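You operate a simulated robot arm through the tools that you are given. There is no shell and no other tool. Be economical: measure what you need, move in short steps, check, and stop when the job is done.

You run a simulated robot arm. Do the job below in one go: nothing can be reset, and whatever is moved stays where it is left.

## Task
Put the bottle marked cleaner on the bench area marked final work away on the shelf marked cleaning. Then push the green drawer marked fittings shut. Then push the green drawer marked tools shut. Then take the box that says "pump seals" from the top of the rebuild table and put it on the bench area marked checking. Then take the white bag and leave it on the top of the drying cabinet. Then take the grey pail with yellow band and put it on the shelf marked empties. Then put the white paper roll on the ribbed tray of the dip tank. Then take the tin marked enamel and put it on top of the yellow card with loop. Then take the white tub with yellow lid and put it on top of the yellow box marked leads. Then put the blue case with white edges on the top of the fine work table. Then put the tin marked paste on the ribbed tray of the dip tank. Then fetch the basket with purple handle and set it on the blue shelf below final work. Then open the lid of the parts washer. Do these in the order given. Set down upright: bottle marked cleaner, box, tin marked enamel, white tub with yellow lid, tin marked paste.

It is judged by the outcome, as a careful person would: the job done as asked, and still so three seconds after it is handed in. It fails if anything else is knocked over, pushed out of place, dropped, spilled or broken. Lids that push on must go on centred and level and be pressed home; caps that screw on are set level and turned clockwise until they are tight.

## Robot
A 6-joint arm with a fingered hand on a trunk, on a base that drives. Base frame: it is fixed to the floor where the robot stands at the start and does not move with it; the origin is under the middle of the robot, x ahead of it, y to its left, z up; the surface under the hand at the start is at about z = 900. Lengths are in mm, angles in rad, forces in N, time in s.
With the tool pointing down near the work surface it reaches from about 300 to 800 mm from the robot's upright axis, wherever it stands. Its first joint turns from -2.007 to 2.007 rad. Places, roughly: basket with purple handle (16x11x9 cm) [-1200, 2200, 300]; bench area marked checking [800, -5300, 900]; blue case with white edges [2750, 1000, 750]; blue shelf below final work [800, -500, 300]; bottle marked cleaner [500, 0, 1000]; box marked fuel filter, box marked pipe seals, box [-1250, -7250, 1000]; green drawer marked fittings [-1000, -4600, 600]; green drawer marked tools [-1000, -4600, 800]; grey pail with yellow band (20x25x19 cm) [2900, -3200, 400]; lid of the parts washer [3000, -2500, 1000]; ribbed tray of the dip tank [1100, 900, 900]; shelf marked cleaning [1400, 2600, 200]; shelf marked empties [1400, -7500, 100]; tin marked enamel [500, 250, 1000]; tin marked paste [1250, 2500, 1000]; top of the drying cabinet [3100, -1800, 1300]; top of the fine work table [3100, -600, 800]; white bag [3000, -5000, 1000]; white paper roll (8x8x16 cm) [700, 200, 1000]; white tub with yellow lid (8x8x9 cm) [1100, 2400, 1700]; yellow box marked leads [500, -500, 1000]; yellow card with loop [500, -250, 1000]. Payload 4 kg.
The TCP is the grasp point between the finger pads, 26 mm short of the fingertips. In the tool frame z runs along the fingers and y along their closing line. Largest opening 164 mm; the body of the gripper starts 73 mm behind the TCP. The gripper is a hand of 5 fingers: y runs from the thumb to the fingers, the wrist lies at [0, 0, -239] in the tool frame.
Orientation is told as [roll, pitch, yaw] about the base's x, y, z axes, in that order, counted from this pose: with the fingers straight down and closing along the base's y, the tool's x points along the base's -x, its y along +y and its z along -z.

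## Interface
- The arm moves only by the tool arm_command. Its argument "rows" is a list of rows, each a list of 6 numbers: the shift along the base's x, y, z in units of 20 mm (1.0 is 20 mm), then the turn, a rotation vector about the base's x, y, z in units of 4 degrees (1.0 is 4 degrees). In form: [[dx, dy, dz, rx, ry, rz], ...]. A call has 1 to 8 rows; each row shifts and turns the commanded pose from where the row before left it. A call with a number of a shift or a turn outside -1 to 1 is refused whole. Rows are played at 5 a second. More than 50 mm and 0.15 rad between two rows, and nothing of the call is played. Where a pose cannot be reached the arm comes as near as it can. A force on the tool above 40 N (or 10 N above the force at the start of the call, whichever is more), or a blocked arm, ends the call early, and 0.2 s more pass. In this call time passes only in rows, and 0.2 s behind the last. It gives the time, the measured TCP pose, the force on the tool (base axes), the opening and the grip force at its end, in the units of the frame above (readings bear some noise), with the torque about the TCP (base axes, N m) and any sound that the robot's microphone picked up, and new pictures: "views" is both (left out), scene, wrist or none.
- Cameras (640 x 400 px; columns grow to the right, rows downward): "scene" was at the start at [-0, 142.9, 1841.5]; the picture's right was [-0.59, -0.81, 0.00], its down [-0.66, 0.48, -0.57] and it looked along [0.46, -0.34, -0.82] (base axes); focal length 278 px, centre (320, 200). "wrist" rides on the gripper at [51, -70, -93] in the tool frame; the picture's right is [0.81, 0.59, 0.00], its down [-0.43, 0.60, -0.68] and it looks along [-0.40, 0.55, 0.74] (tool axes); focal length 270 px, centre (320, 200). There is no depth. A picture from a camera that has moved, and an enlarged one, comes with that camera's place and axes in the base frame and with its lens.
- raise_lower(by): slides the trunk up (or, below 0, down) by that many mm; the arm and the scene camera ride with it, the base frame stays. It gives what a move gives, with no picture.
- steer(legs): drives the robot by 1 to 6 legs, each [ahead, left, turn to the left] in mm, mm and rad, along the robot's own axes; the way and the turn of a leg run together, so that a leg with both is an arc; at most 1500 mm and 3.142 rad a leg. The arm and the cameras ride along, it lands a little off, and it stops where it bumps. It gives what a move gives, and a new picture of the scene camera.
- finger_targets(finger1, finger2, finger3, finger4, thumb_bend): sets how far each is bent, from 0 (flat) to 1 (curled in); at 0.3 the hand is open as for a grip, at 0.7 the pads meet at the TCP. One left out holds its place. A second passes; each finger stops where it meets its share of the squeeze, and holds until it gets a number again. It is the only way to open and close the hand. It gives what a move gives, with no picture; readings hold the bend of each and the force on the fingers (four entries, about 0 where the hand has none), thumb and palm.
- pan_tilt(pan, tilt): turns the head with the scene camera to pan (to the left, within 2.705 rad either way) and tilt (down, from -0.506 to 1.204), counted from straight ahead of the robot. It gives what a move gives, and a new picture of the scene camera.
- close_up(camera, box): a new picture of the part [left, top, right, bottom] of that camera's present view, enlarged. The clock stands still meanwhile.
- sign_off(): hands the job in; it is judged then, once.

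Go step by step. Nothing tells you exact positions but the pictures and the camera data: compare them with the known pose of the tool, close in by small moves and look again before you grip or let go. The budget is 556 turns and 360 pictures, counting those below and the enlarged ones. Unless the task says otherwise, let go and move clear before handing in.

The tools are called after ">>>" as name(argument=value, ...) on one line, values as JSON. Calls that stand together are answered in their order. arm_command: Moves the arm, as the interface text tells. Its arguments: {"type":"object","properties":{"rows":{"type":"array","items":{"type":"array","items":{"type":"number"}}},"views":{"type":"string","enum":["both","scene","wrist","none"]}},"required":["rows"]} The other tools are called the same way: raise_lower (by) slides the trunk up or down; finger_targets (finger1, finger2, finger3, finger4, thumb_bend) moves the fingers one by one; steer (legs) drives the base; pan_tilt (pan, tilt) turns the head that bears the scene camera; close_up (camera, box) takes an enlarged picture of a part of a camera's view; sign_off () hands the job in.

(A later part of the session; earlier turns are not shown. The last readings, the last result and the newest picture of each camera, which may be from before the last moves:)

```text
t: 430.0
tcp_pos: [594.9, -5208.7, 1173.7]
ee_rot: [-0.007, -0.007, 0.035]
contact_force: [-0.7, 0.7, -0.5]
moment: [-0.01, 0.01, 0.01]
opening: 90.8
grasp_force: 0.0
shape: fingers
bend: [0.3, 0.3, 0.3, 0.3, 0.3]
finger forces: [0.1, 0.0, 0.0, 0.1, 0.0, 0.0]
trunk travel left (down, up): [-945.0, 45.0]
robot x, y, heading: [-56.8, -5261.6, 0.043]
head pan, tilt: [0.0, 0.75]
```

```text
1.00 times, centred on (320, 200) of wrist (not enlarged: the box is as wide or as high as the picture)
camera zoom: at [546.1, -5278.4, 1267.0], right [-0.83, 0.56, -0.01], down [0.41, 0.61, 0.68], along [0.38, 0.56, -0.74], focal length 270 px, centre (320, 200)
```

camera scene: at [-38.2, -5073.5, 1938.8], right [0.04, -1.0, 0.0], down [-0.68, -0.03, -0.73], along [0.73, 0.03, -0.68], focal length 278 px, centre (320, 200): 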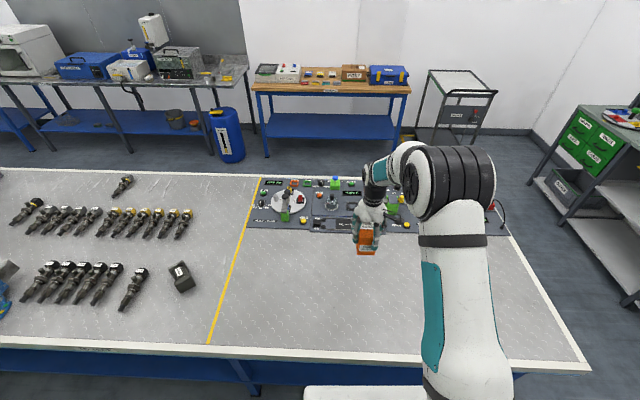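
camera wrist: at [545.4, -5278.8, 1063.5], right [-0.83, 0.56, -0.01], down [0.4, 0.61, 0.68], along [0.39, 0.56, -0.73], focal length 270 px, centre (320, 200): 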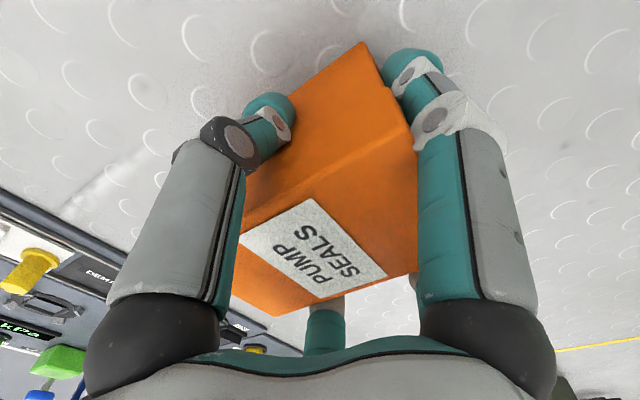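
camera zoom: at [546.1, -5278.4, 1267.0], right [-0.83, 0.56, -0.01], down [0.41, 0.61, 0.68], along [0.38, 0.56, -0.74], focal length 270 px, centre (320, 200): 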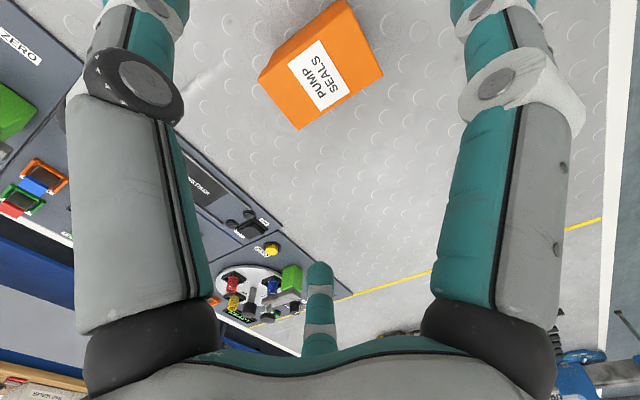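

Pump seals box placed upright on the checking area. Next, round the bench end to the far aisle for the white bag.

>>> steer(legs=[[0, -1370, -0.043], [1500, 0, 0], [350, 0, 0], [0, 1500, 0]])

```text
t: 452.8
tcp_pos: [2427.3, -4984.5, 1174.6]
ee_rot: [-0.008, -0.006, 0.056]
contact_force: [0.3, 0.2, 0.2]
moment: [0.03, 0.02, 0.01]
opening: 90.8
grasp_force: 0.1
shape: fingers
bend: [0.3, 0.3, 0.3, 0.3, 0.3]
finger forces: [0.0, 0.0, 0.0, 0.0, 0.0, 0.0]
trunk travel left (down, up): [-945.0, 45.0]
robot x, y, heading: [1779.4, -5051.4, 0.071]
head pan, tilt: [0.0, 0.75]
camera scene: at [1790.3, -4862.6, 1902.8], right [0.07, -1.0, 0.0], down [-0.68, -0.05, -0.73], along [0.73, 0.05, -0.68], focal length 278 px, centre (320, 200)
```

scene: 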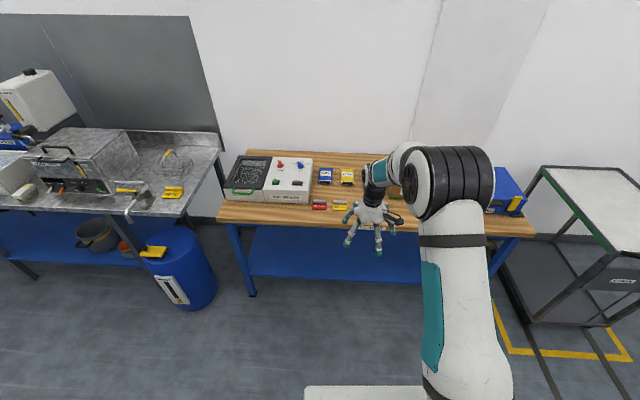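

>>> close_up(camera="scene", box=[200, 130, 540, 270])

>>> close_up(camera="wrist", box=[0, 0, 640, 400])

```text
1.88 times, centred on (370, 200) of scene
camera zoom: at [1790.3, -4862.6, 1902.8], right [0.07, -1.0, 0.0], down [-0.68, -0.05, -0.73], along [0.73, 0.05, -0.68], focal length 522 px, centre (226, 200)
```

zoom: 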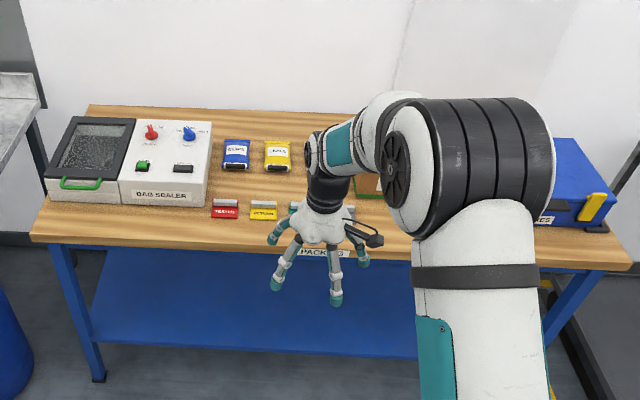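

```text
1.00 times, centred on (320, 200) of wrist (not enlarged: the box is as wide or as high as the picture)
camera zoom: at [2380.4, -5054.6, 1267.1], right [-0.84, 0.54, -0.01], down [0.39, 0.62, 0.68], along [0.37, 0.56, -0.74], focal length 270 px, centre (320, 200)
```

zoom: 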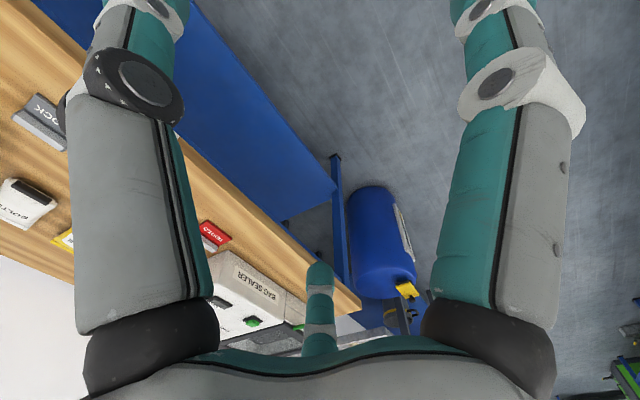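

>>> steer(legs=[[0, -330, -0.071]])

>>> close_up(camera="scene", box=[190, 130, 390, 255])

```text
t: 455.0
tcp_pos: [2441.7, -5359.5, 1172.8]
ee_rot: [-0.004, -0.006, -0.009]
contact_force: [-0.9, -0.4, -1.0]
moment: [0.01, 0.02, 0.0]
opening: 90.5
grasp_force: 0.1
shape: fingers
bend: [0.3, 0.3, 0.3, 0.3, 0.3]
finger forces: [0.0, 0.1, 0.0, 0.0, 0.1, 0.1]
trunk travel left (down, up): [-945.0, 45.0]
robot x, y, heading: [1790.6, -5381.2, 0.001]
head pan, tilt: [0.0, 0.75]
camera scene: at [1813.5, -5196.3, 1903.0], right [0.0, -1.0, 0.0], down [-0.68, 0.0, -0.73], along [0.73, 0.0, -0.68], focal length 278 px, centre (320, 200)
```

scene: 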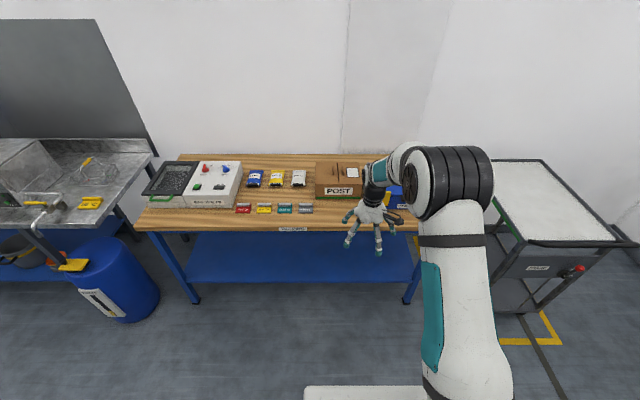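

```text
3.20 times, centred on (290, 192) of scene
camera zoom: at [1813.5, -5196.3, 1903.0], right [0.0, -1.0, 0.0], down [-0.68, 0.0, -0.73], along [0.73, 0.0, -0.68], focal length 888 px, centre (416, 224)
```

zoom: 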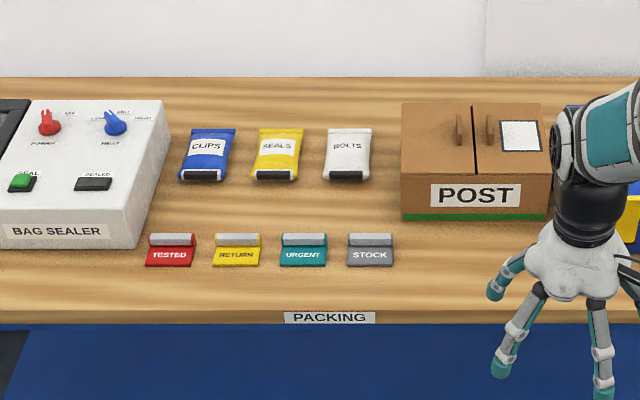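

The white bag "BOLTS" lies near [3065, -5078] on the packing table. I'll approach with the fingers half closed to stay clear of the post box.

>>> finger_targets(finger1=0.4, finger2=0.4, finger3=0.4, finger4=0.4, thumb_bend=0.42)

>>> steer(legs=[[540, 285, 0]])

>>> arm_command(rows=[[1, 0, 0, 0, 0, 0], [1, 0, 0, 0, 0, 0], [1, 0, 0, 0, 0, 0], [0.7, 0, 0, 0, 0, 0]], views="wrist")

```text
t: 456.0
tcp_pos: [2441.4, -5358.2, 1173.3]
ee_rot: [-0.007, -0.007, -0.01]
contact_force: [-0.7, -0.2, -0.1]
moment: [0.03, -0.02, -0.02]
opening: 65.3
grasp_force: 0.0
shape: fingers
bend: [0.4, 0.4, 0.4, 0.4, 0.42]
finger forces: [0.0, 0.1, 0.0, 0.1, 0.0, 0.1]
trunk travel left (down, up): [-945.0, 45.0]
robot x, y, heading: [1790.7, -5377.8, 0.003]
head pan, tilt: [0.0, 0.75]
```

```text
t: 459.4
tcp_pos: [2990.5, -5087.4, 1173.8]
ee_rot: [-0.007, -0.007, -0.019]
contact_force: [0.2, -0.2, -0.3]
moment: [0.0, -0.01, 0.03]
opening: 65.1
grasp_force: 0.1
shape: fingers
bend: [0.4, 0.4, 0.4, 0.4, 0.42]
finger forces: [0.0, 0.0, 0.0, 0.1, 0.0, 0.0]
trunk travel left (down, up): [-945.0, 45.0]
robot x, y, heading: [2338.7, -5104.3, -0.013]
head pan, tilt: [0.0, 0.75]
camera scene: at [2364.5, -4918.6, 1902.8], right [-0.01, -1.0, 0.0], down [-0.68, 0.01, -0.73], along [0.73, -0.01, -0.68], focal length 278 px, centre (320, 200)
```

scene: 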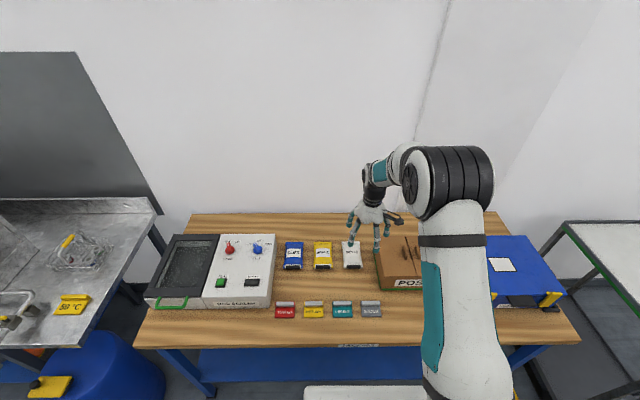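

```text
t: 460.4
tcp_pos: [3064.8, -5088.4, 1174.0]
ee_rot: [-0.007, -0.007, -0.02]
contact_force: [0.4, 0.1, 0.3]
moment: [0.01, -0.02, -0.01]
opening: 65.2
grasp_force: 0.1
shape: fingers
bend: [0.4, 0.4, 0.4, 0.4, 0.42]
finger forces: [0.0, 0.0, 0.0, 0.0, 0.1, 0.0]
trunk travel left (down, up): [-945.0, 45.0]
robot x, y, heading: [2335.9, -5106.0, -0.011]
head pan, tilt: [0.0, 0.75]
camera wrist: at [3013.0, -5155.5, 1267.4], right [-0.8, 0.6, -0.01], down [0.44, 0.59, 0.68], along [0.41, 0.54, -0.74], focal length 270 px, centre (320, 200)
```

wrist: 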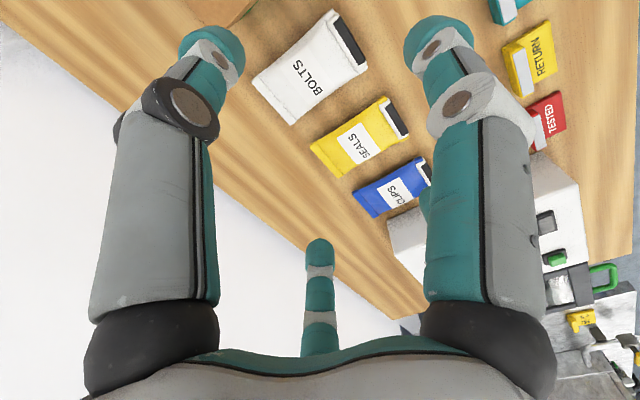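

>>> arm_command(rows=[[0.95, 0.45, 0, 0, 0, 0]], views="none")

>>> raise_lower(by=-215)

>>> close_up(camera="wrist", box=[0, 0, 640, 400])

>>> close_up(camera="scene", box=[290, 170, 450, 290])

```text
t: 460.8
tcp_pos: [3086.0, -5080.0, 1173.1]
ee_rot: [-0.007, -0.007, -0.02]
contact_force: [-0.2, -0.3, -0.1]
moment: [-0.05, 0.02, -0.04]
opening: 65.3
grasp_force: 0.0
shape: fingers
bend: [0.4, 0.4, 0.4, 0.4, 0.42]
finger forces: [0.0, 0.0, 0.1, 0.0, 0.1, 0.0]
trunk travel left (down, up): [-945.0, 45.0]
robot x, y, heading: [2338.5, -5105.1, -0.011]
head pan, tilt: [0.0, 0.75]
```

```text
t: 463.1
tcp_pos: [3084.4, -5079.3, 958.5]
ee_rot: [-0.006, -0.005, -0.018]
contact_force: [1.6, 0.2, -0.1]
moment: [0.03, -0.01, 0.0]
opening: 65.0
grasp_force: 0.0
shape: fingers
bend: [0.4, 0.4, 0.4, 0.4, 0.42]
finger forces: [0.0, 0.0, 0.1, 0.1, 0.0, 0.1]
trunk travel left (down, up): [-730.0, 260.0]
robot x, y, heading: [2339.9, -5105.5, -0.016]
head pan, tilt: [0.0, 0.75]
```

```text
1.00 times, centred on (320, 200) of wrist (not enlarged: the box is as wide or as high as the picture)
camera zoom: at [3031.9, -5146.8, 1052.1], right [-0.8, 0.6, -0.01], down [0.44, 0.59, 0.68], along [0.41, 0.54, -0.74], focal length 270 px, centre (320, 200)
```

zoom: 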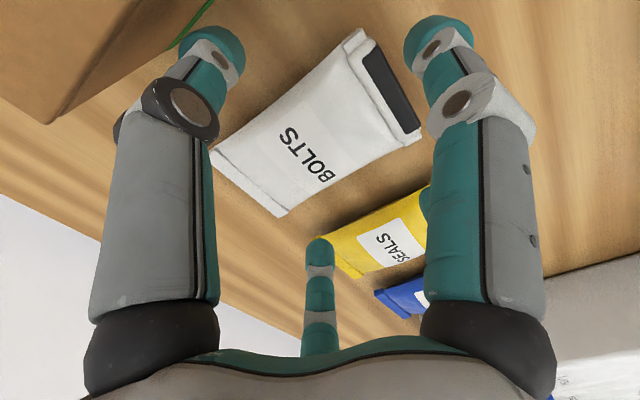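

```text
3.33 times, centred on (370, 230) of scene
camera zoom: at [2363.7, -4918.9, 1687.9], right [-0.01, -1.0, 0.0], down [-0.68, 0.01, -0.73], along [0.73, -0.01, -0.68], focal length 925 px, centre (153, 100)
```

zoom: 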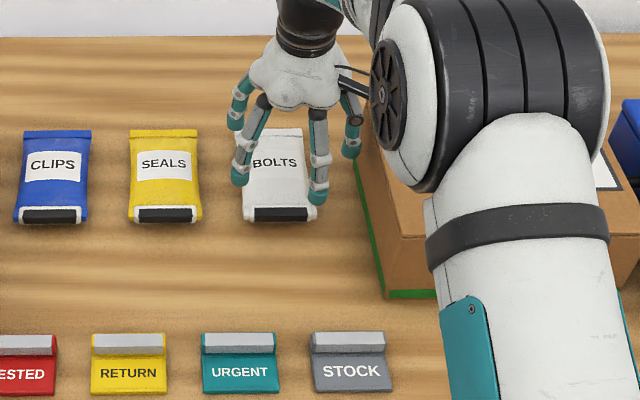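

>>> finger_targets(finger1=0.25, finger4=0.25)

>>> raise_lower(by=-20)

>>> close_up(camera="wrist", box=[0, 0, 640, 400])

```text
t: 464.1
tcp_pos: [3084.0, -5080.1, 958.1]
ee_rot: [-0.007, -0.007, -0.019]
contact_force: [-1.0, -0.6, -0.3]
moment: [-0.03, 0.04, 0.03]
opening: 83.5
grasp_force: 0.1
shape: fingers
bend: [0.25, 0.4, 0.4, 0.25, 0.42]
finger forces: [0.1, 0.0, 0.1, 0.1, 0.0, 0.1]
trunk travel left (down, up): [-730.0, 260.0]
robot x, y, heading: [2336.5, -5103.2, -0.012]
head pan, tilt: [0.0, 0.75]
```

```text
t: 464.8
tcp_pos: [3083.9, -5078.7, 939.1]
ee_rot: [-0.008, -0.008, -0.019]
contact_force: [0.9, 0.3, 0.7]
moment: [0.0, 0.02, 0.02]
opening: 83.5
grasp_force: 0.1
shape: fingers
bend: [0.25, 0.4, 0.4, 0.25, 0.42]
finger forces: [0.0, 0.0, 0.0, 0.0, 0.0, 0.0]
trunk travel left (down, up): [-710.0, 280.0]
robot x, y, heading: [2339.4, -5103.6, -0.016]
head pan, tilt: [0.0, 0.75]
```

```text
1.00 times, centred on (320, 200) of wrist (not enlarged: the box is as wide or as high as the picture)
camera zoom: at [3031.8, -5146.9, 1032.1], right [-0.8, 0.6, -0.01], down [0.44, 0.59, 0.68], along [0.41, 0.54, -0.74], focal length 270 px, centre (320, 200)
```

zoom: 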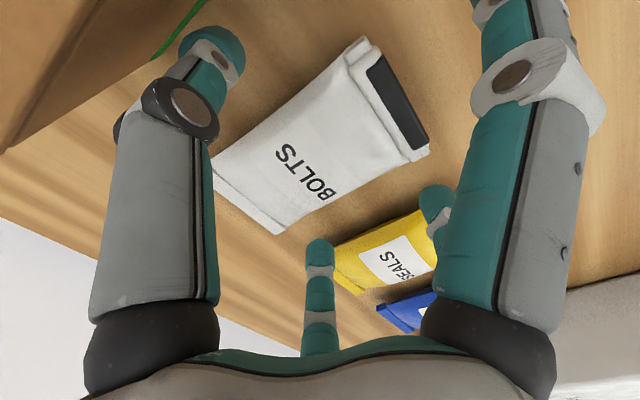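

>>> raise_lower(by=-9)

>>> finger_targets(finger2=0.6, finger3=0.6, thumb_bend=0.6)

>>> close_up(camera="wrist", box=[0, 0, 640, 400])

```text
t: 465.4
tcp_pos: [3084.6, -5079.9, 929.4]
ee_rot: [-0.008, -0.006, -0.018]
contact_force: [0.0, 0.1, 0.4]
moment: [-0.04, 0.01, -0.02]
opening: 83.8
grasp_force: 0.1
shape: fingers
bend: [0.25, 0.4, 0.4, 0.25, 0.42]
finger forces: [0.0, 0.0, 0.0, 0.1, 0.0, 0.0]
trunk travel left (down, up): [-701.0, 289.0]
robot x, y, heading: [2333.9, -5101.6, -0.011]
head pan, tilt: [0.0, 0.75]
```

```text
t: 466.4
tcp_pos: [3084.7, -5080.1, 929.4]
ee_rot: [-0.007, -0.008, -0.018]
contact_force: [-0.1, 0.3, -0.2]
moment: [0.02, 0.0, -0.02]
opening: 76.7
grasp_force: 0.1
shape: fingers
bend: [0.25, 0.6, 0.6, 0.25, 0.6]
finger forces: [0.0, 0.1, 0.0, 0.0, 0.1, 0.1]
trunk travel left (down, up): [-701.0, 289.0]
robot x, y, heading: [2338.3, -5107.5, -0.007]
head pan, tilt: [0.0, 0.75]
```

```text
1.00 times, centred on (320, 200) of wrist (not enlarged: the box is as wide or as high as the picture)
camera zoom: at [3031.9, -5146.8, 1023.0], right [-0.8, 0.6, -0.01], down [0.44, 0.59, 0.68], along [0.41, 0.54, -0.74], focal length 270 px, centre (320, 200)
```

zoom: 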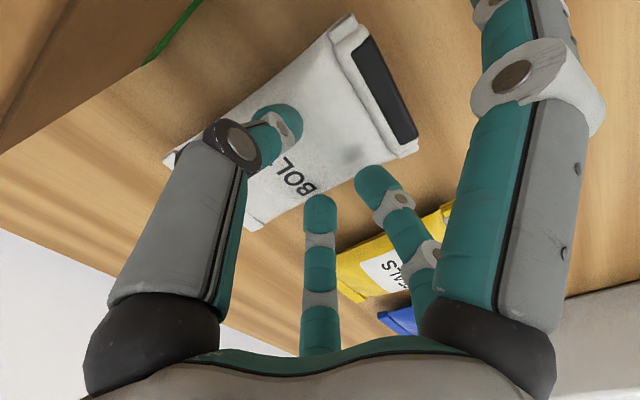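

>>> finger_targets(finger2=0.38, finger3=0.38, thumb_bend=0.4)

>>> raise_lower(by=-12)

>>> raise_lower(by=-8)

>>> close_up(camera="wrist", box=[0, 0, 640, 400])

```text
t: 467.4
tcp_pos: [3083.8, -5080.9, 929.1]
ee_rot: [-0.007, -0.007, -0.018]
contact_force: [-0.4, 0.0, -0.2]
moment: [0.01, 0.0, 0.02]
opening: 85.5
grasp_force: 0.0
shape: fingers
bend: [0.25, 0.38, 0.38, 0.25, 0.4]
finger forces: [0.0, 0.0, 0.0, 0.0, 0.1, 0.0]
trunk travel left (down, up): [-701.0, 289.0]
robot x, y, heading: [2337.7, -5100.1, -0.01]
head pan, tilt: [0.0, 0.75]
```

```text
t: 468.0
tcp_pos: [3083.8, -5080.7, 917.8]
ee_rot: [-0.009, -0.006, -0.018]
contact_force: [-0.4, -0.5, -0.1]
moment: [0.03, -0.02, -0.01]
opening: 85.5
grasp_force: 0.0
shape: fingers
bend: [0.25, 0.38, 0.38, 0.25, 0.4]
finger forces: [0.0, 0.0, 0.0, 0.1, 0.1, 0.0]
trunk travel left (down, up): [-689.0, 301.0]
robot x, y, heading: [2334.3, -5105.5, -0.011]
head pan, tilt: [0.0, 0.75]
```

```text
t: 468.5
tcp_pos: [3084.0, -5079.6, 909.3]
ee_rot: [-0.006, -0.006, -0.018]
contact_force: [0.3, 1.2, 0.3]
moment: [-0.01, 0.01, 0.02]
opening: 85.4
grasp_force: 0.0
shape: fingers
bend: [0.25, 0.38, 0.38, 0.25, 0.4]
finger forces: [0.0, 0.0, 0.1, 0.1, 0.2, 0.1]
trunk travel left (down, up): [-681.0, 309.0]
robot x, y, heading: [2334.3, -5100.9, -0.01]
head pan, tilt: [0.0, 0.75]
```

```text
1.00 times, centred on (320, 200) of wrist (not enlarged: the box is as wide or as high as the picture)
camera zoom: at [3031.8, -5146.9, 1003.1], right [-0.8, 0.6, -0.01], down [0.44, 0.59, 0.68], along [0.41, 0.54, -0.74], focal length 270 px, centre (320, 200)
```

zoom: 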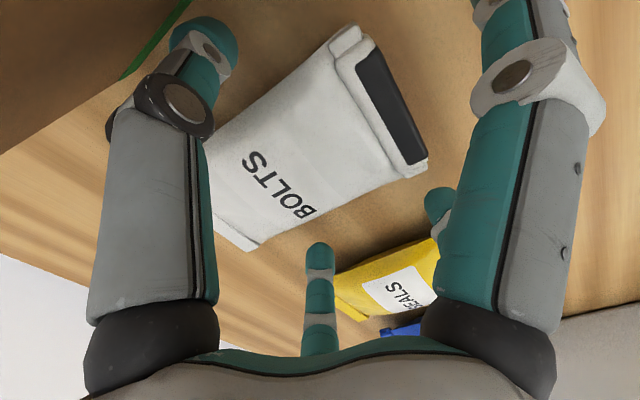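

>>> raise_lower(by=-22)

>>> raise_lower(by=-8)

>>> close_up(camera="wrist", box=[0, 0, 640, 400])

```text
t: 469.2
tcp_pos: [3084.7, -5080.2, 891.3]
ee_rot: [-0.005, -0.013, -0.02]
contact_force: [3.2, -2.1, 21.4]
moment: [0.32, 0.48, 0.06]
opening: 85.2
grasp_force: 10.6
shape: fingers
bend: [0.25, 0.37, 0.38, 0.24, 0.4]
finger forces: [0.0, 13.3, 0.1, 1.0, 6.2, 0.0]
trunk travel left (down, up): [-659.0, 331.0]
robot x, y, heading: [2336.1, -5104.1, -0.013]
head pan, tilt: [0.0, 0.75]
```

```text
t: 469.6
tcp_pos: [3087.0, -5080.0, 892.1]
ee_rot: [-0.006, -0.02, -0.023]
contact_force: [-1.4, -0.8, 13.7]
moment: [0.06, 0.39, 0.08]
opening: 85.6
grasp_force: 6.7
shape: fingers
bend: [0.25, 0.37, 0.38, 0.25, 0.4]
finger forces: [0.1, 7.3, 0.0, 0.0, 5.5, 0.0]
trunk travel left (down, up): [-655.0, 335.0]
robot x, y, heading: [2337.0, -5105.8, -0.011]
head pan, tilt: [0.0, 0.75]
stopped: the force on the tool passed its limit at 46 N (the readings are from after the stop); the commanded pose is now the measured one
```

```text
1.00 times, centred on (320, 200) of wrist (not enlarged: the box is as wide or as high as the picture)
camera zoom: at [3034.2, -5147.1, 984.0], right [-0.8, 0.6, -0.02], down [0.43, 0.59, 0.68], along [0.42, 0.54, -0.73], focal length 270 px, centre (320, 200)
```

zoom: 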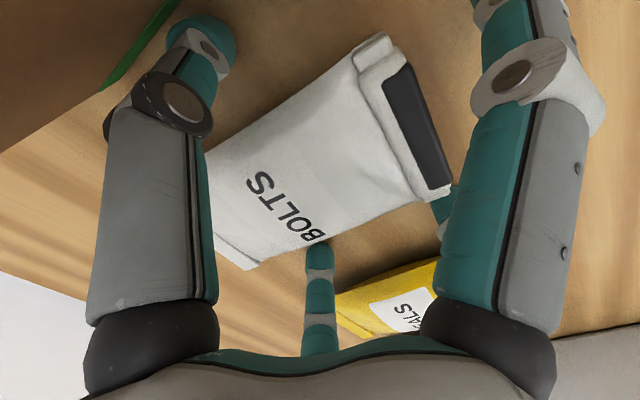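

>>> arm_command(rows=[[0, 0, 0.2, 0, 0, 0]], views="none")

>>> finger_targets(finger2=0.6, finger3=0.6, thumb_bend=0.6)

>>> close_up(camera="wrist", box=[0, 0, 640, 400])

```text
t: 470.0
tcp_pos: [3087.1, -5080.0, 892.3]
ee_rot: [-0.006, -0.014, -0.021]
contact_force: [-0.4, 0.0, -0.1]
moment: [0.05, 0.03, 0.04]
opening: 85.1
grasp_force: 0.1
shape: fingers
bend: [0.25, 0.38, 0.38, 0.25, 0.4]
finger forces: [0.0, 0.1, 0.0, 0.2, 0.0, 0.0]
trunk travel left (down, up): [-655.0, 335.0]
robot x, y, heading: [2336.4, -5104.3, -0.014]
head pan, tilt: [0.0, 0.75]
```

```text
t: 471.0
tcp_pos: [3086.4, -5080.5, 896.0]
ee_rot: [-0.005, -0.021, -0.021]
contact_force: [-1.2, 3.3, 18.1]
moment: [0.98, 0.66, -0.03]
opening: 78.8
grasp_force: 21.5
shape: fingers
bend: [0.25, 0.46, 0.5, 0.25, 0.53]
finger forces: [0.0, 21.7, 8.8, 0.0, 12.7, 0.0]
trunk travel left (down, up): [-655.0, 335.0]
robot x, y, heading: [2336.3, -5105.1, -0.011]
head pan, tilt: [0.0, 0.75]
```

```text
1.00 times, centred on (320, 200) of wrist (not enlarged: the box is as wide or as high as the picture)
camera zoom: at [3032.9, -5146.5, 988.3], right [-0.8, 0.6, -0.02], down [0.43, 0.59, 0.68], along [0.42, 0.54, -0.73], focal length 270 px, centre (320, 200)
```

zoom: 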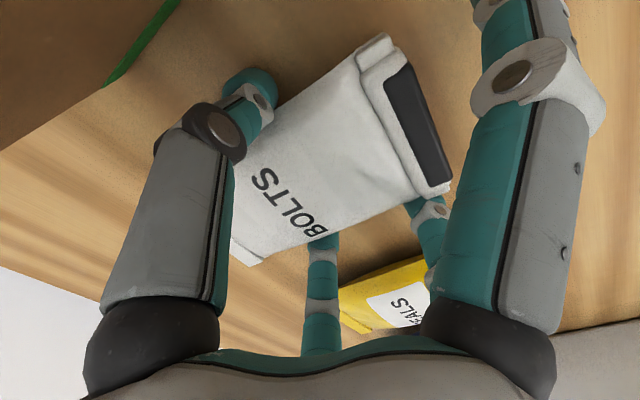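

>>> arm_command(rows=[[0, 0, 0.2, 0, 0, 0]], views="none")

>>> finger_targets(finger2=0.62, finger3=0.65, thumb_bend=0.65)

>>> raise_lower(by=60)

>>> close_up(camera="wrist", box=[0, 0, 640, 400])

```text
t: 471.4
tcp_pos: [3086.8, -5081.9, 895.3]
ee_rot: [-0.007, -0.014, -0.02]
contact_force: [-0.4, 0.6, 1.5]
moment: [0.04, 0.03, 0.0]
opening: 78.7
grasp_force: 15.3
shape: fingers
bend: [0.25, 0.47, 0.5, 0.25, 0.53]
finger forces: [0.0, 7.5, 8.0, 0.1, 14.1, 0.1]
trunk travel left (down, up): [-655.0, 335.0]
robot x, y, heading: [2332.8, -5104.6, -0.014]
head pan, tilt: [0.0, 0.75]
```

```text
t: 472.4
tcp_pos: [3088.0, -5079.3, 897.6]
ee_rot: [-0.004, -0.017, -0.021]
contact_force: [0.1, 0.0, -0.2]
moment: [-0.02, -0.03, -0.04]
opening: 78.6
grasp_force: 19.4
shape: fingers
bend: [0.25, 0.47, 0.5, 0.25, 0.54]
finger forces: [0.1, 9.1, 10.4, 0.0, 19.8, 0.0]
trunk travel left (down, up): [-655.0, 335.0]
robot x, y, heading: [2335.4, -5102.2, -0.014]
head pan, tilt: [0.0, 0.75]
```

```text
t: 473.4
tcp_pos: [3088.3, -5079.9, 957.4]
ee_rot: [-0.004, -0.017, -0.02]
contact_force: [0.7, -0.3, 0.2]
moment: [0.0, 0.02, 0.0]
opening: 78.5
grasp_force: 19.7
shape: fingers
bend: [0.25, 0.47, 0.5, 0.25, 0.54]
finger forces: [0.0, 9.1, 10.4, 0.0, 19.8, 0.1]
trunk travel left (down, up): [-715.0, 275.0]
robot x, y, heading: [2333.3, -5102.7, -0.009]
head pan, tilt: [0.0, 0.75]
```

```text
1.00 times, centred on (320, 200) of wrist (not enlarged: the box is as wide or as high as the picture)
camera zoom: at [3034.6, -5146.8, 1050.3], right [-0.8, 0.6, -0.02], down [0.43, 0.59, 0.68], along [0.42, 0.54, -0.73], focal length 270 px, centre (320, 200)
```

zoom: 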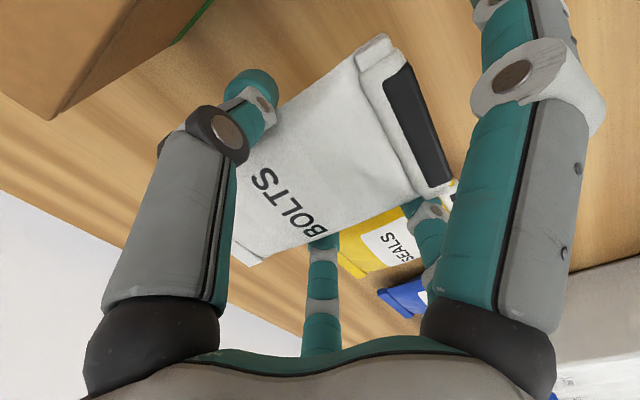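

>>> raise_lower(by=275)

>>> steer(legs=[[-600, 0, 0.012], [0, 1500, 0], [0, 1500, 0], [0, 250, 0]])

>>> pan_tilt(pan=0.0, tilt=0.5)

```text
t: 476.2
tcp_pos: [3088.0, -5080.7, 1232.0]
ee_rot: [-0.006, -0.016, -0.021]
contact_force: [0.1, 0.4, -0.5]
moment: [0.02, 0.02, 0.02]
opening: 78.7
grasp_force: 19.8
shape: fingers
bend: [0.25, 0.47, 0.5, 0.25, 0.54]
finger forces: [0.1, 9.1, 10.4, 0.0, 19.8, 0.0]
trunk travel left (down, up): [-990.0, 0.0]
robot x, y, heading: [2339.4, -5104.7, -0.007]
head pan, tilt: [0.0, 0.75]
```

```text
t: 495.3
tcp_pos: [2472.4, -1767.6, 1231.9]
ee_rot: [-0.006, -0.016, 0.008]
contact_force: [0.4, -0.4, -1.2]
moment: [-0.02, -0.05, -0.01]
opening: 78.6
grasp_force: 19.7
shape: fingers
bend: [0.25, 0.47, 0.5, 0.25, 0.54]
finger forces: [0.0, 9.1, 10.4, 0.1, 19.8, 0.1]
trunk travel left (down, up): [-990.0, 0.0]
robot x, y, heading: [1722.1, -1812.7, 0.014]
head pan, tilt: [0.0, 0.75]
camera scene: at [1744.8, -1626.9, 1947.7], right [0.02, -1.0, 0.0], down [-0.68, -0.01, -0.73], along [0.73, 0.01, -0.68], focal length 278 px, centre (320, 200)
```

scene: 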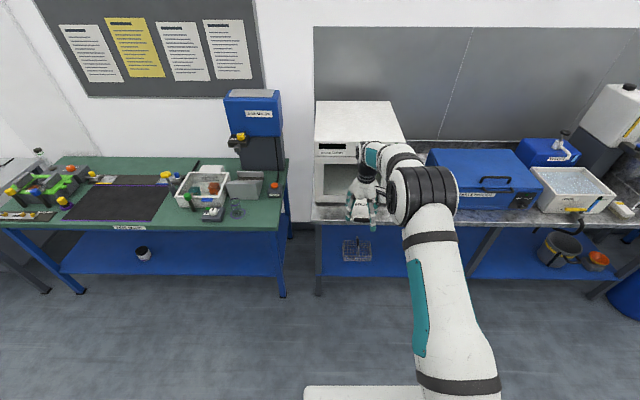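

```text
t: 496.1
tcp_pos: [2473.0, -1769.3, 1231.2]
ee_rot: [-0.004, -0.016, 0.009]
contact_force: [-0.6, 0.0, 0.0]
moment: [0.0, -0.02, 0.03]
opening: 78.6
grasp_force: 19.4
shape: fingers
bend: [0.25, 0.48, 0.5, 0.25, 0.54]
finger forces: [0.1, 9.1, 10.4, 0.2, 19.8, 0.0]
trunk travel left (down, up): [-990.0, 0.0]
robot x, y, heading: [1724.8, -1813.6, 0.017]
head pan, tilt: [0.0, 0.499]
camera scene: at [1752.9, -1628.3, 1969.8], right [0.02, -1.0, 0.0], down [-0.48, -0.01, -0.88], along [0.88, 0.02, -0.48], focal length 278 px, centre (320, 200)
```

scene: 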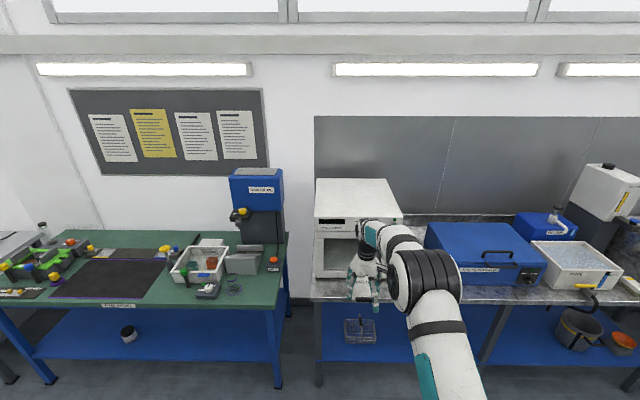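

>>> arm_command(rows=[[-0.5, 0, 1, 0, 0, 0], [-0.5, 0, 1, 0, 0, 0], [-0.5, 0, 1, 0, 0, 0], [-0.5, 0, 1, 0, 0, 0], [-0.5, 0, 1, 0, 0, 0], [-0.5, 0, 1, 0, 0, 0], [0, 0, 1, 0, 0, 0], [0, 0, 1, 0, 0, 0]], views="none")

```text
t: 497.9
tcp_pos: [2412.7, -1769.0, 1391.8]
ee_rot: [-0.005, -0.015, 0.008]
contact_force: [-0.8, 0.2, -0.8]
moment: [0.0, 0.0, -0.02]
opening: 78.6
grasp_force: 19.4
shape: fingers
bend: [0.25, 0.48, 0.5, 0.25, 0.54]
finger forces: [0.0, 8.9, 10.5, 0.1, 19.7, 0.0]
trunk travel left (down, up): [-990.0, 0.0]
robot x, y, heading: [1723.6, -1814.2, 0.019]
head pan, tilt: [0.0, 0.499]
```

>>> steer(legs=[[530, 0, 0]])

>>> close_up(camera="scene", box=[260, 120, 440, 260])

>>> close_up(camera="wrist", box=[0, 0, 640, 400])

```text
t: 501.0
tcp_pos: [2944.1, -1765.3, 1391.2]
ee_rot: [-0.004, -0.016, 0.002]
contact_force: [-0.5, 0.2, -0.4]
moment: [-0.03, 0.03, 0.0]
opening: 78.8
grasp_force: 19.5
shape: fingers
bend: [0.25, 0.48, 0.5, 0.25, 0.54]
finger forces: [0.0, 9.0, 10.4, 0.0, 19.7, 0.0]
trunk travel left (down, up): [-990.0, 0.0]
robot x, y, heading: [2255.3, -1801.4, 0.011]
head pan, tilt: [0.0, 0.499]
camera scene: at [2285.0, -1620.5, 1969.8], right [0.01, -1.0, 0.0], down [-0.48, -0.01, -0.88], along [0.88, 0.01, -0.48], focal length 278 px, centre (320, 200)
```

scene: 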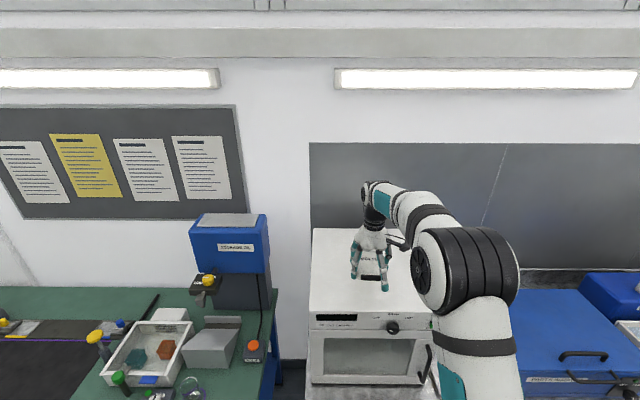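

```text
2.86 times, centred on (350, 190) of scene
camera zoom: at [2285.0, -1620.5, 1969.8], right [0.01, -1.0, 0.0], down [-0.48, -0.01, -0.88], along [0.88, 0.01, -0.48], focal length 793 px, centre (234, 229)
```

zoom: 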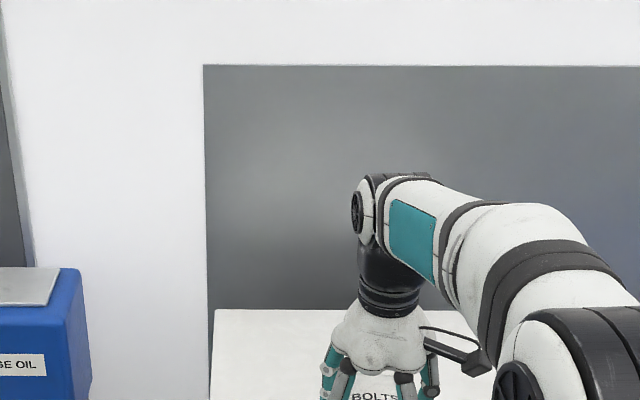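

```text
1.00 times, centred on (320, 200) of wrist (not enlarged: the box is as wide or as high as the picture)
camera zoom: at [2892.4, -1834.1, 1484.0], right [-0.81, 0.59, -0.02], down [0.42, 0.6, 0.68], along [0.41, 0.54, -0.73], focal length 270 px, centre (320, 200)
```

zoom: 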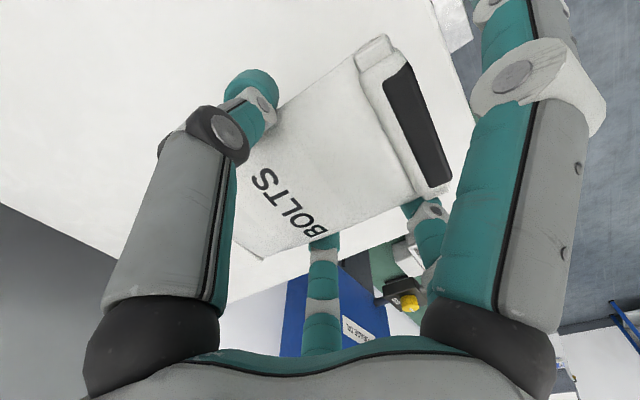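

>>> arm_command(rows=[[1, 0, 0, 0, 0, 0], [1, 0, 0, 0, 0, 0], [1, 0, 0, 0, 0, 0]], views="none")

>>> raise_lower(by=-70)

>>> raise_lower(by=-10)

>>> close_up(camera="wrist", box=[0, 0, 640, 400])

```text
t: 501.8
tcp_pos: [3004.6, -1765.3, 1389.1]
ee_rot: [-0.006, -0.014, 0.003]
contact_force: [0.4, -0.1, -1.0]
moment: [-0.01, 0.03, -0.03]
opening: 78.8
grasp_force: 19.6
shape: fingers
bend: [0.25, 0.48, 0.5, 0.25, 0.54]
finger forces: [0.1, 9.0, 10.3, 0.0, 19.7, 0.0]
trunk travel left (down, up): [-990.0, 0.0]
robot x, y, heading: [2254.0, -1801.0, 0.01]
head pan, tilt: [0.0, 0.499]
```

```text
t: 502.9
tcp_pos: [3003.5, -1766.0, 1321.9]
ee_rot: [-0.006, -0.018, 0.002]
contact_force: [-0.5, 0.5, -0.6]
moment: [0.01, 0.01, 0.01]
opening: 78.4
grasp_force: 19.2
shape: fingers
bend: [0.25, 0.48, 0.5, 0.25, 0.54]
finger forces: [0.1, 9.0, 10.4, 0.1, 19.7, 0.0]
trunk travel left (down, up): [-920.0, 70.0]
robot x, y, heading: [2254.8, -1802.7, 0.011]
head pan, tilt: [0.0, 0.499]
```

```text
t: 503.4
tcp_pos: [3003.3, -1765.6, 1314.5]
ee_rot: [-0.005, -0.022, 0.0]
contact_force: [1.0, -0.1, 24.2]
moment: [1.16, 0.83, -0.02]
opening: 78.7
grasp_force: 31.3
shape: fingers
bend: [0.25, 0.47, 0.5, 0.25, 0.54]
finger forces: [0.0, 33.5, 10.4, 0.0, 19.4, 0.0]
trunk travel left (down, up): [-910.0, 80.0]
robot x, y, heading: [2254.3, -1801.6, 0.013]
head pan, tilt: [0.0, 0.499]
```

```text
1.00 times, centred on (320, 200) of wrist (not enlarged: the box is as wide or as high as the picture)
camera zoom: at [2950.4, -1834.2, 1408.3], right [-0.81, 0.59, -0.02], down [0.42, 0.6, 0.68], along [0.41, 0.54, -0.73], focal length 270 px, centre (320, 200)
```

zoom: 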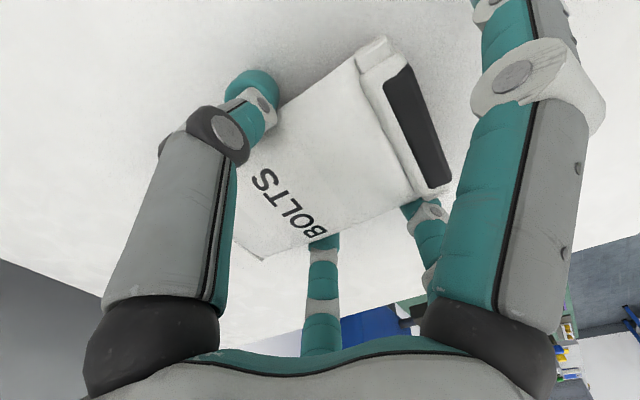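

>>> raise_lower(by=5)

>>> finger_targets(finger2=0.3, finger3=0.3, thumb_bend=0.3)

>>> raise_lower(by=75)

>>> arm_command(rows=[[-0.5, 0, 1, 0, 0, 0], [-0.5, 0, 1, 0, 0, 0]], views="wrist")

```text
t: 504.0
tcp_pos: [3004.0, -1767.1, 1315.1]
ee_rot: [-0.004, -0.016, 0.002]
contact_force: [0.3, -1.2, 9.3]
moment: [0.33, 0.19, -0.1]
opening: 78.4
grasp_force: 23.6
shape: fingers
bend: [0.25, 0.47, 0.5, 0.25, 0.54]
finger forces: [0.0, 18.0, 9.9, 0.0, 19.7, 0.0]
trunk travel left (down, up): [-915.0, 75.0]
robot x, y, heading: [2250.8, -1801.2, 0.009]
head pan, tilt: [0.0, 0.499]
```

```text
t: 505.0
tcp_pos: [3004.2, -1766.1, 1316.9]
ee_rot: [-0.004, -0.017, 0.002]
contact_force: [1.0, 0.2, 0.8]
moment: [-0.01, 0.0, 0.03]
opening: 94.6
grasp_force: 0.0
shape: fingers
bend: [0.25, 0.3, 0.3, 0.25, 0.3]
finger forces: [0.1, 0.0, 0.0, 0.1, 0.0, 0.0]
trunk travel left (down, up): [-915.0, 75.0]
robot x, y, heading: [2254.2, -1807.9, 0.013]
head pan, tilt: [0.0, 0.499]
```

```text
t: 506.1
tcp_pos: [3004.5, -1765.4, 1390.3]
ee_rot: [-0.005, -0.015, 0.002]
contact_force: [0.0, -0.9, -1.0]
moment: [-0.02, -0.05, -0.01]
opening: 94.6
grasp_force: 0.1
shape: fingers
bend: [0.25, 0.3, 0.3, 0.25, 0.3]
finger forces: [0.0, 0.1, 0.1, 0.0, 0.1, 0.0]
trunk travel left (down, up): [-990.0, 0.0]
robot x, y, heading: [2255.7, -1806.3, 0.014]
head pan, tilt: [0.0, 0.499]
```

```text
t: 506.7
tcp_pos: [2980.1, -1766.2, 1433.1]
ee_rot: [-0.005, -0.015, 0.001]
contact_force: [-0.4, 0.5, -0.3]
moment: [0.01, -0.02, -0.02]
opening: 94.6
grasp_force: 0.1
shape: fingers
bend: [0.25, 0.3, 0.3, 0.25, 0.3]
finger forces: [0.0, 0.0, 0.1, 0.1, 0.1, 0.0]
trunk travel left (down, up): [-990.0, 0.0]
robot x, y, heading: [2250.3, -1803.0, 0.012]
head pan, tilt: [0.0, 0.499]
camera wrist: at [2929.7, -1834.4, 1525.4], right [-0.81, 0.59, -0.02], down [0.42, 0.6, 0.68], along [0.41, 0.54, -0.73], focal length 270 px, centre (320, 200)
```

wrist: 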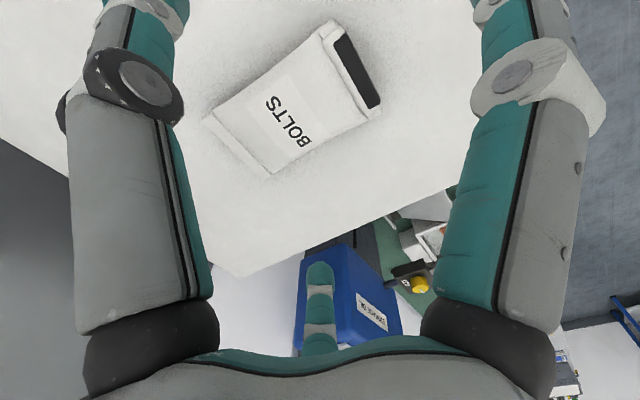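

>>> steer(legs=[[-500, 0, -0.012], [0, -1380, 0]])

>>> raise_lower(by=-400)

>>> pan_tilt(pan=0.0, tilt=0.7)

>>> close_up(camera="scene", box=[180, 120, 440, 300])

```text
t: 516.2
tcp_pos: [2498.3, -3151.7, 1432.1]
ee_rot: [-0.006, -0.015, 0.012]
contact_force: [-0.9, -0.1, -0.1]
moment: [-0.01, 0.0, 0.0]
opening: 94.4
grasp_force: 0.0
shape: fingers
bend: [0.25, 0.3, 0.3, 0.25, 0.3]
finger forces: [0.0, 0.0, 0.1, 0.0, 0.0, 0.1]
trunk travel left (down, up): [-990.0, 0.0]
robot x, y, heading: [1770.1, -3198.4, 0.024]
head pan, tilt: [0.0, 0.499]
camera scene: at [1799.2, -3013.2, 1969.8], right [0.02, -1.0, 0.0], down [-0.48, -0.01, -0.88], along [0.88, 0.02, -0.48], focal length 278 px, centre (320, 200)
```

scene: 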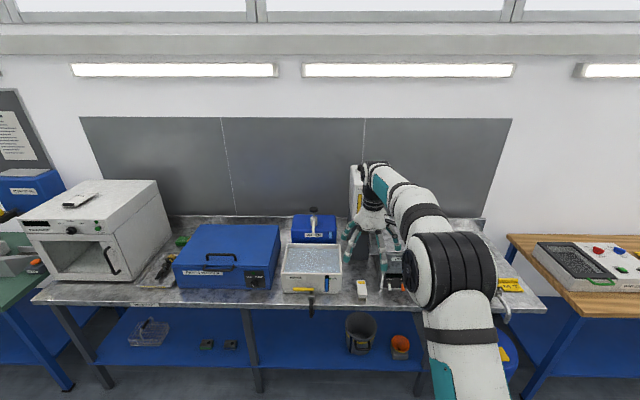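

```text
t: 520.0
tcp_pos: [2499.0, -3151.4, 1033.0]
ee_rot: [-0.007, -0.016, 0.012]
contact_force: [-0.4, -0.8, -0.3]
moment: [-0.01, -0.01, 0.03]
opening: 94.4
grasp_force: 0.0
shape: fingers
bend: [0.25, 0.3, 0.3, 0.25, 0.3]
finger forces: [0.1, 0.0, 0.0, 0.0, 0.0, 0.0]
trunk travel left (down, up): [-590.0, 400.0]
robot x, y, heading: [1773.8, -3202.1, 0.017]
head pan, tilt: [0.0, 0.499]
```

```text
t: 520.7
tcp_pos: [2498.8, -3151.3, 1032.6]
ee_rot: [-0.006, -0.018, 0.014]
contact_force: [-0.4, 0.6, 0.9]
moment: [-0.02, 0.01, -0.01]
opening: 94.6
grasp_force: 0.0
shape: fingers
bend: [0.25, 0.3, 0.3, 0.25, 0.3]
finger forces: [0.1, 0.0, 0.0, 0.0, 0.1, 0.0]
trunk travel left (down, up): [-590.0, 400.0]
robot x, y, heading: [1770.2, -3196.6, 0.022]
head pan, tilt: [0.0, 0.7]
camera scene: at [1793.1, -3013.1, 1552.2], right [0.02, -1.0, 0.0], down [-0.64, -0.01, -0.77], along [0.77, 0.02, -0.64], focal length 278 px, centre (320, 200)
```

scene: 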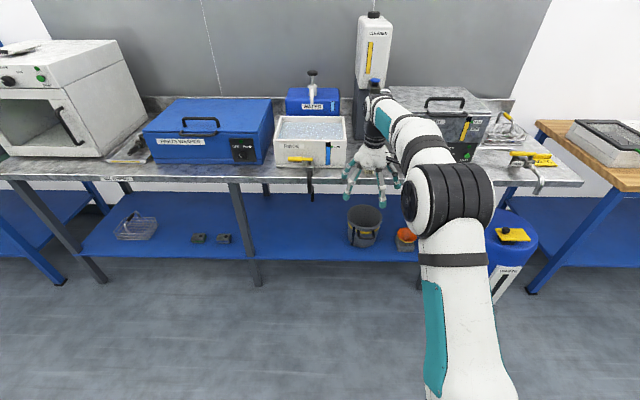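

```text
2.22 times, centred on (310, 210) of scene
camera zoom: at [1793.1, -3013.1, 1552.2], right [0.02, -1.0, 0.0], down [-0.64, -0.01, -0.77], along [0.77, 0.02, -0.64], focal length 617 px, centre (342, 178)
```

zoom: 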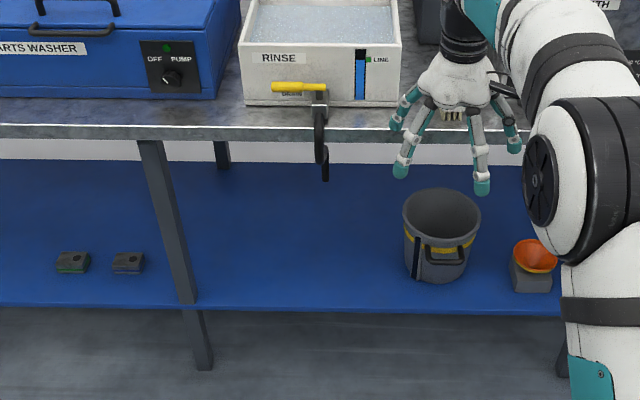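

>>> raise_lower(by=-400)

>>> pan_tilt(pan=-0.2, tilt=0.5)

>>> close_up(camera="scene", box=[240, 150, 400, 270])

```text
t: 524.5
tcp_pos: [2498.8, -3151.3, 632.3]
ee_rot: [-0.006, -0.015, 0.012]
contact_force: [-0.1, -0.1, -0.1]
moment: [-0.01, -0.01, 0.0]
opening: 94.5
grasp_force: 0.1
shape: fingers
bend: [0.25, 0.3, 0.3, 0.25, 0.3]
finger forces: [0.1, 0.0, 0.0, 0.1, 0.0, 0.0]
trunk travel left (down, up): [-190.0, 800.0]
robot x, y, heading: [1770.3, -3197.6, 0.02]
head pan, tilt: [0.0, 0.7]
```

```text
t: 525.3
tcp_pos: [2499.8, -3151.7, 633.2]
ee_rot: [-0.005, -0.016, 0.012]
contact_force: [-0.1, 0.2, 0.5]
moment: [0.03, -0.02, -0.03]
opening: 94.5
grasp_force: 0.2
shape: fingers
bend: [0.25, 0.3, 0.3, 0.25, 0.3]
finger forces: [0.0, 0.0, 0.1, 0.0, 0.0, 0.1]
trunk travel left (down, up): [-190.0, 800.0]
robot x, y, heading: [1772.2, -3199.5, 0.016]
head pan, tilt: [-0.201, 0.499]
camera scene: at [1797.7, -3031.1, 1169.8], right [-0.18, -0.98, 0.0], down [-0.47, 0.09, -0.88], along [0.86, -0.16, -0.48], focal length 278 px, centre (320, 200)
```

scene: 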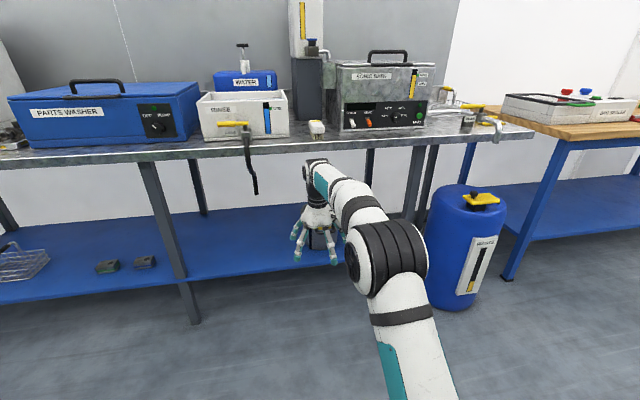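

```text
3.33 times, centred on (320, 210) of scene
camera zoom: at [1797.7, -3031.1, 1169.8], right [-0.18, -0.98, 0.0], down [-0.47, 0.09, -0.88], along [0.86, -0.16, -0.48], focal length 925 px, centre (320, 167)
```

zoom: 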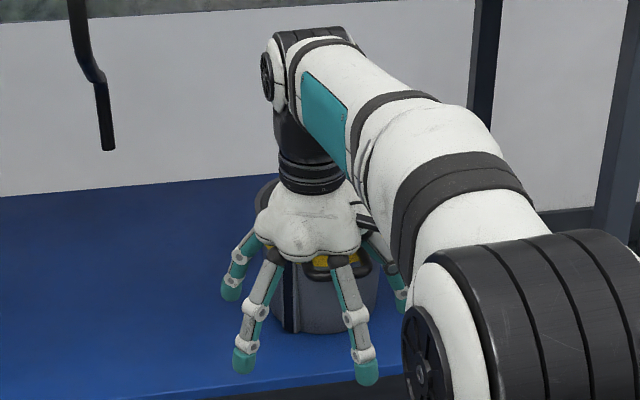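

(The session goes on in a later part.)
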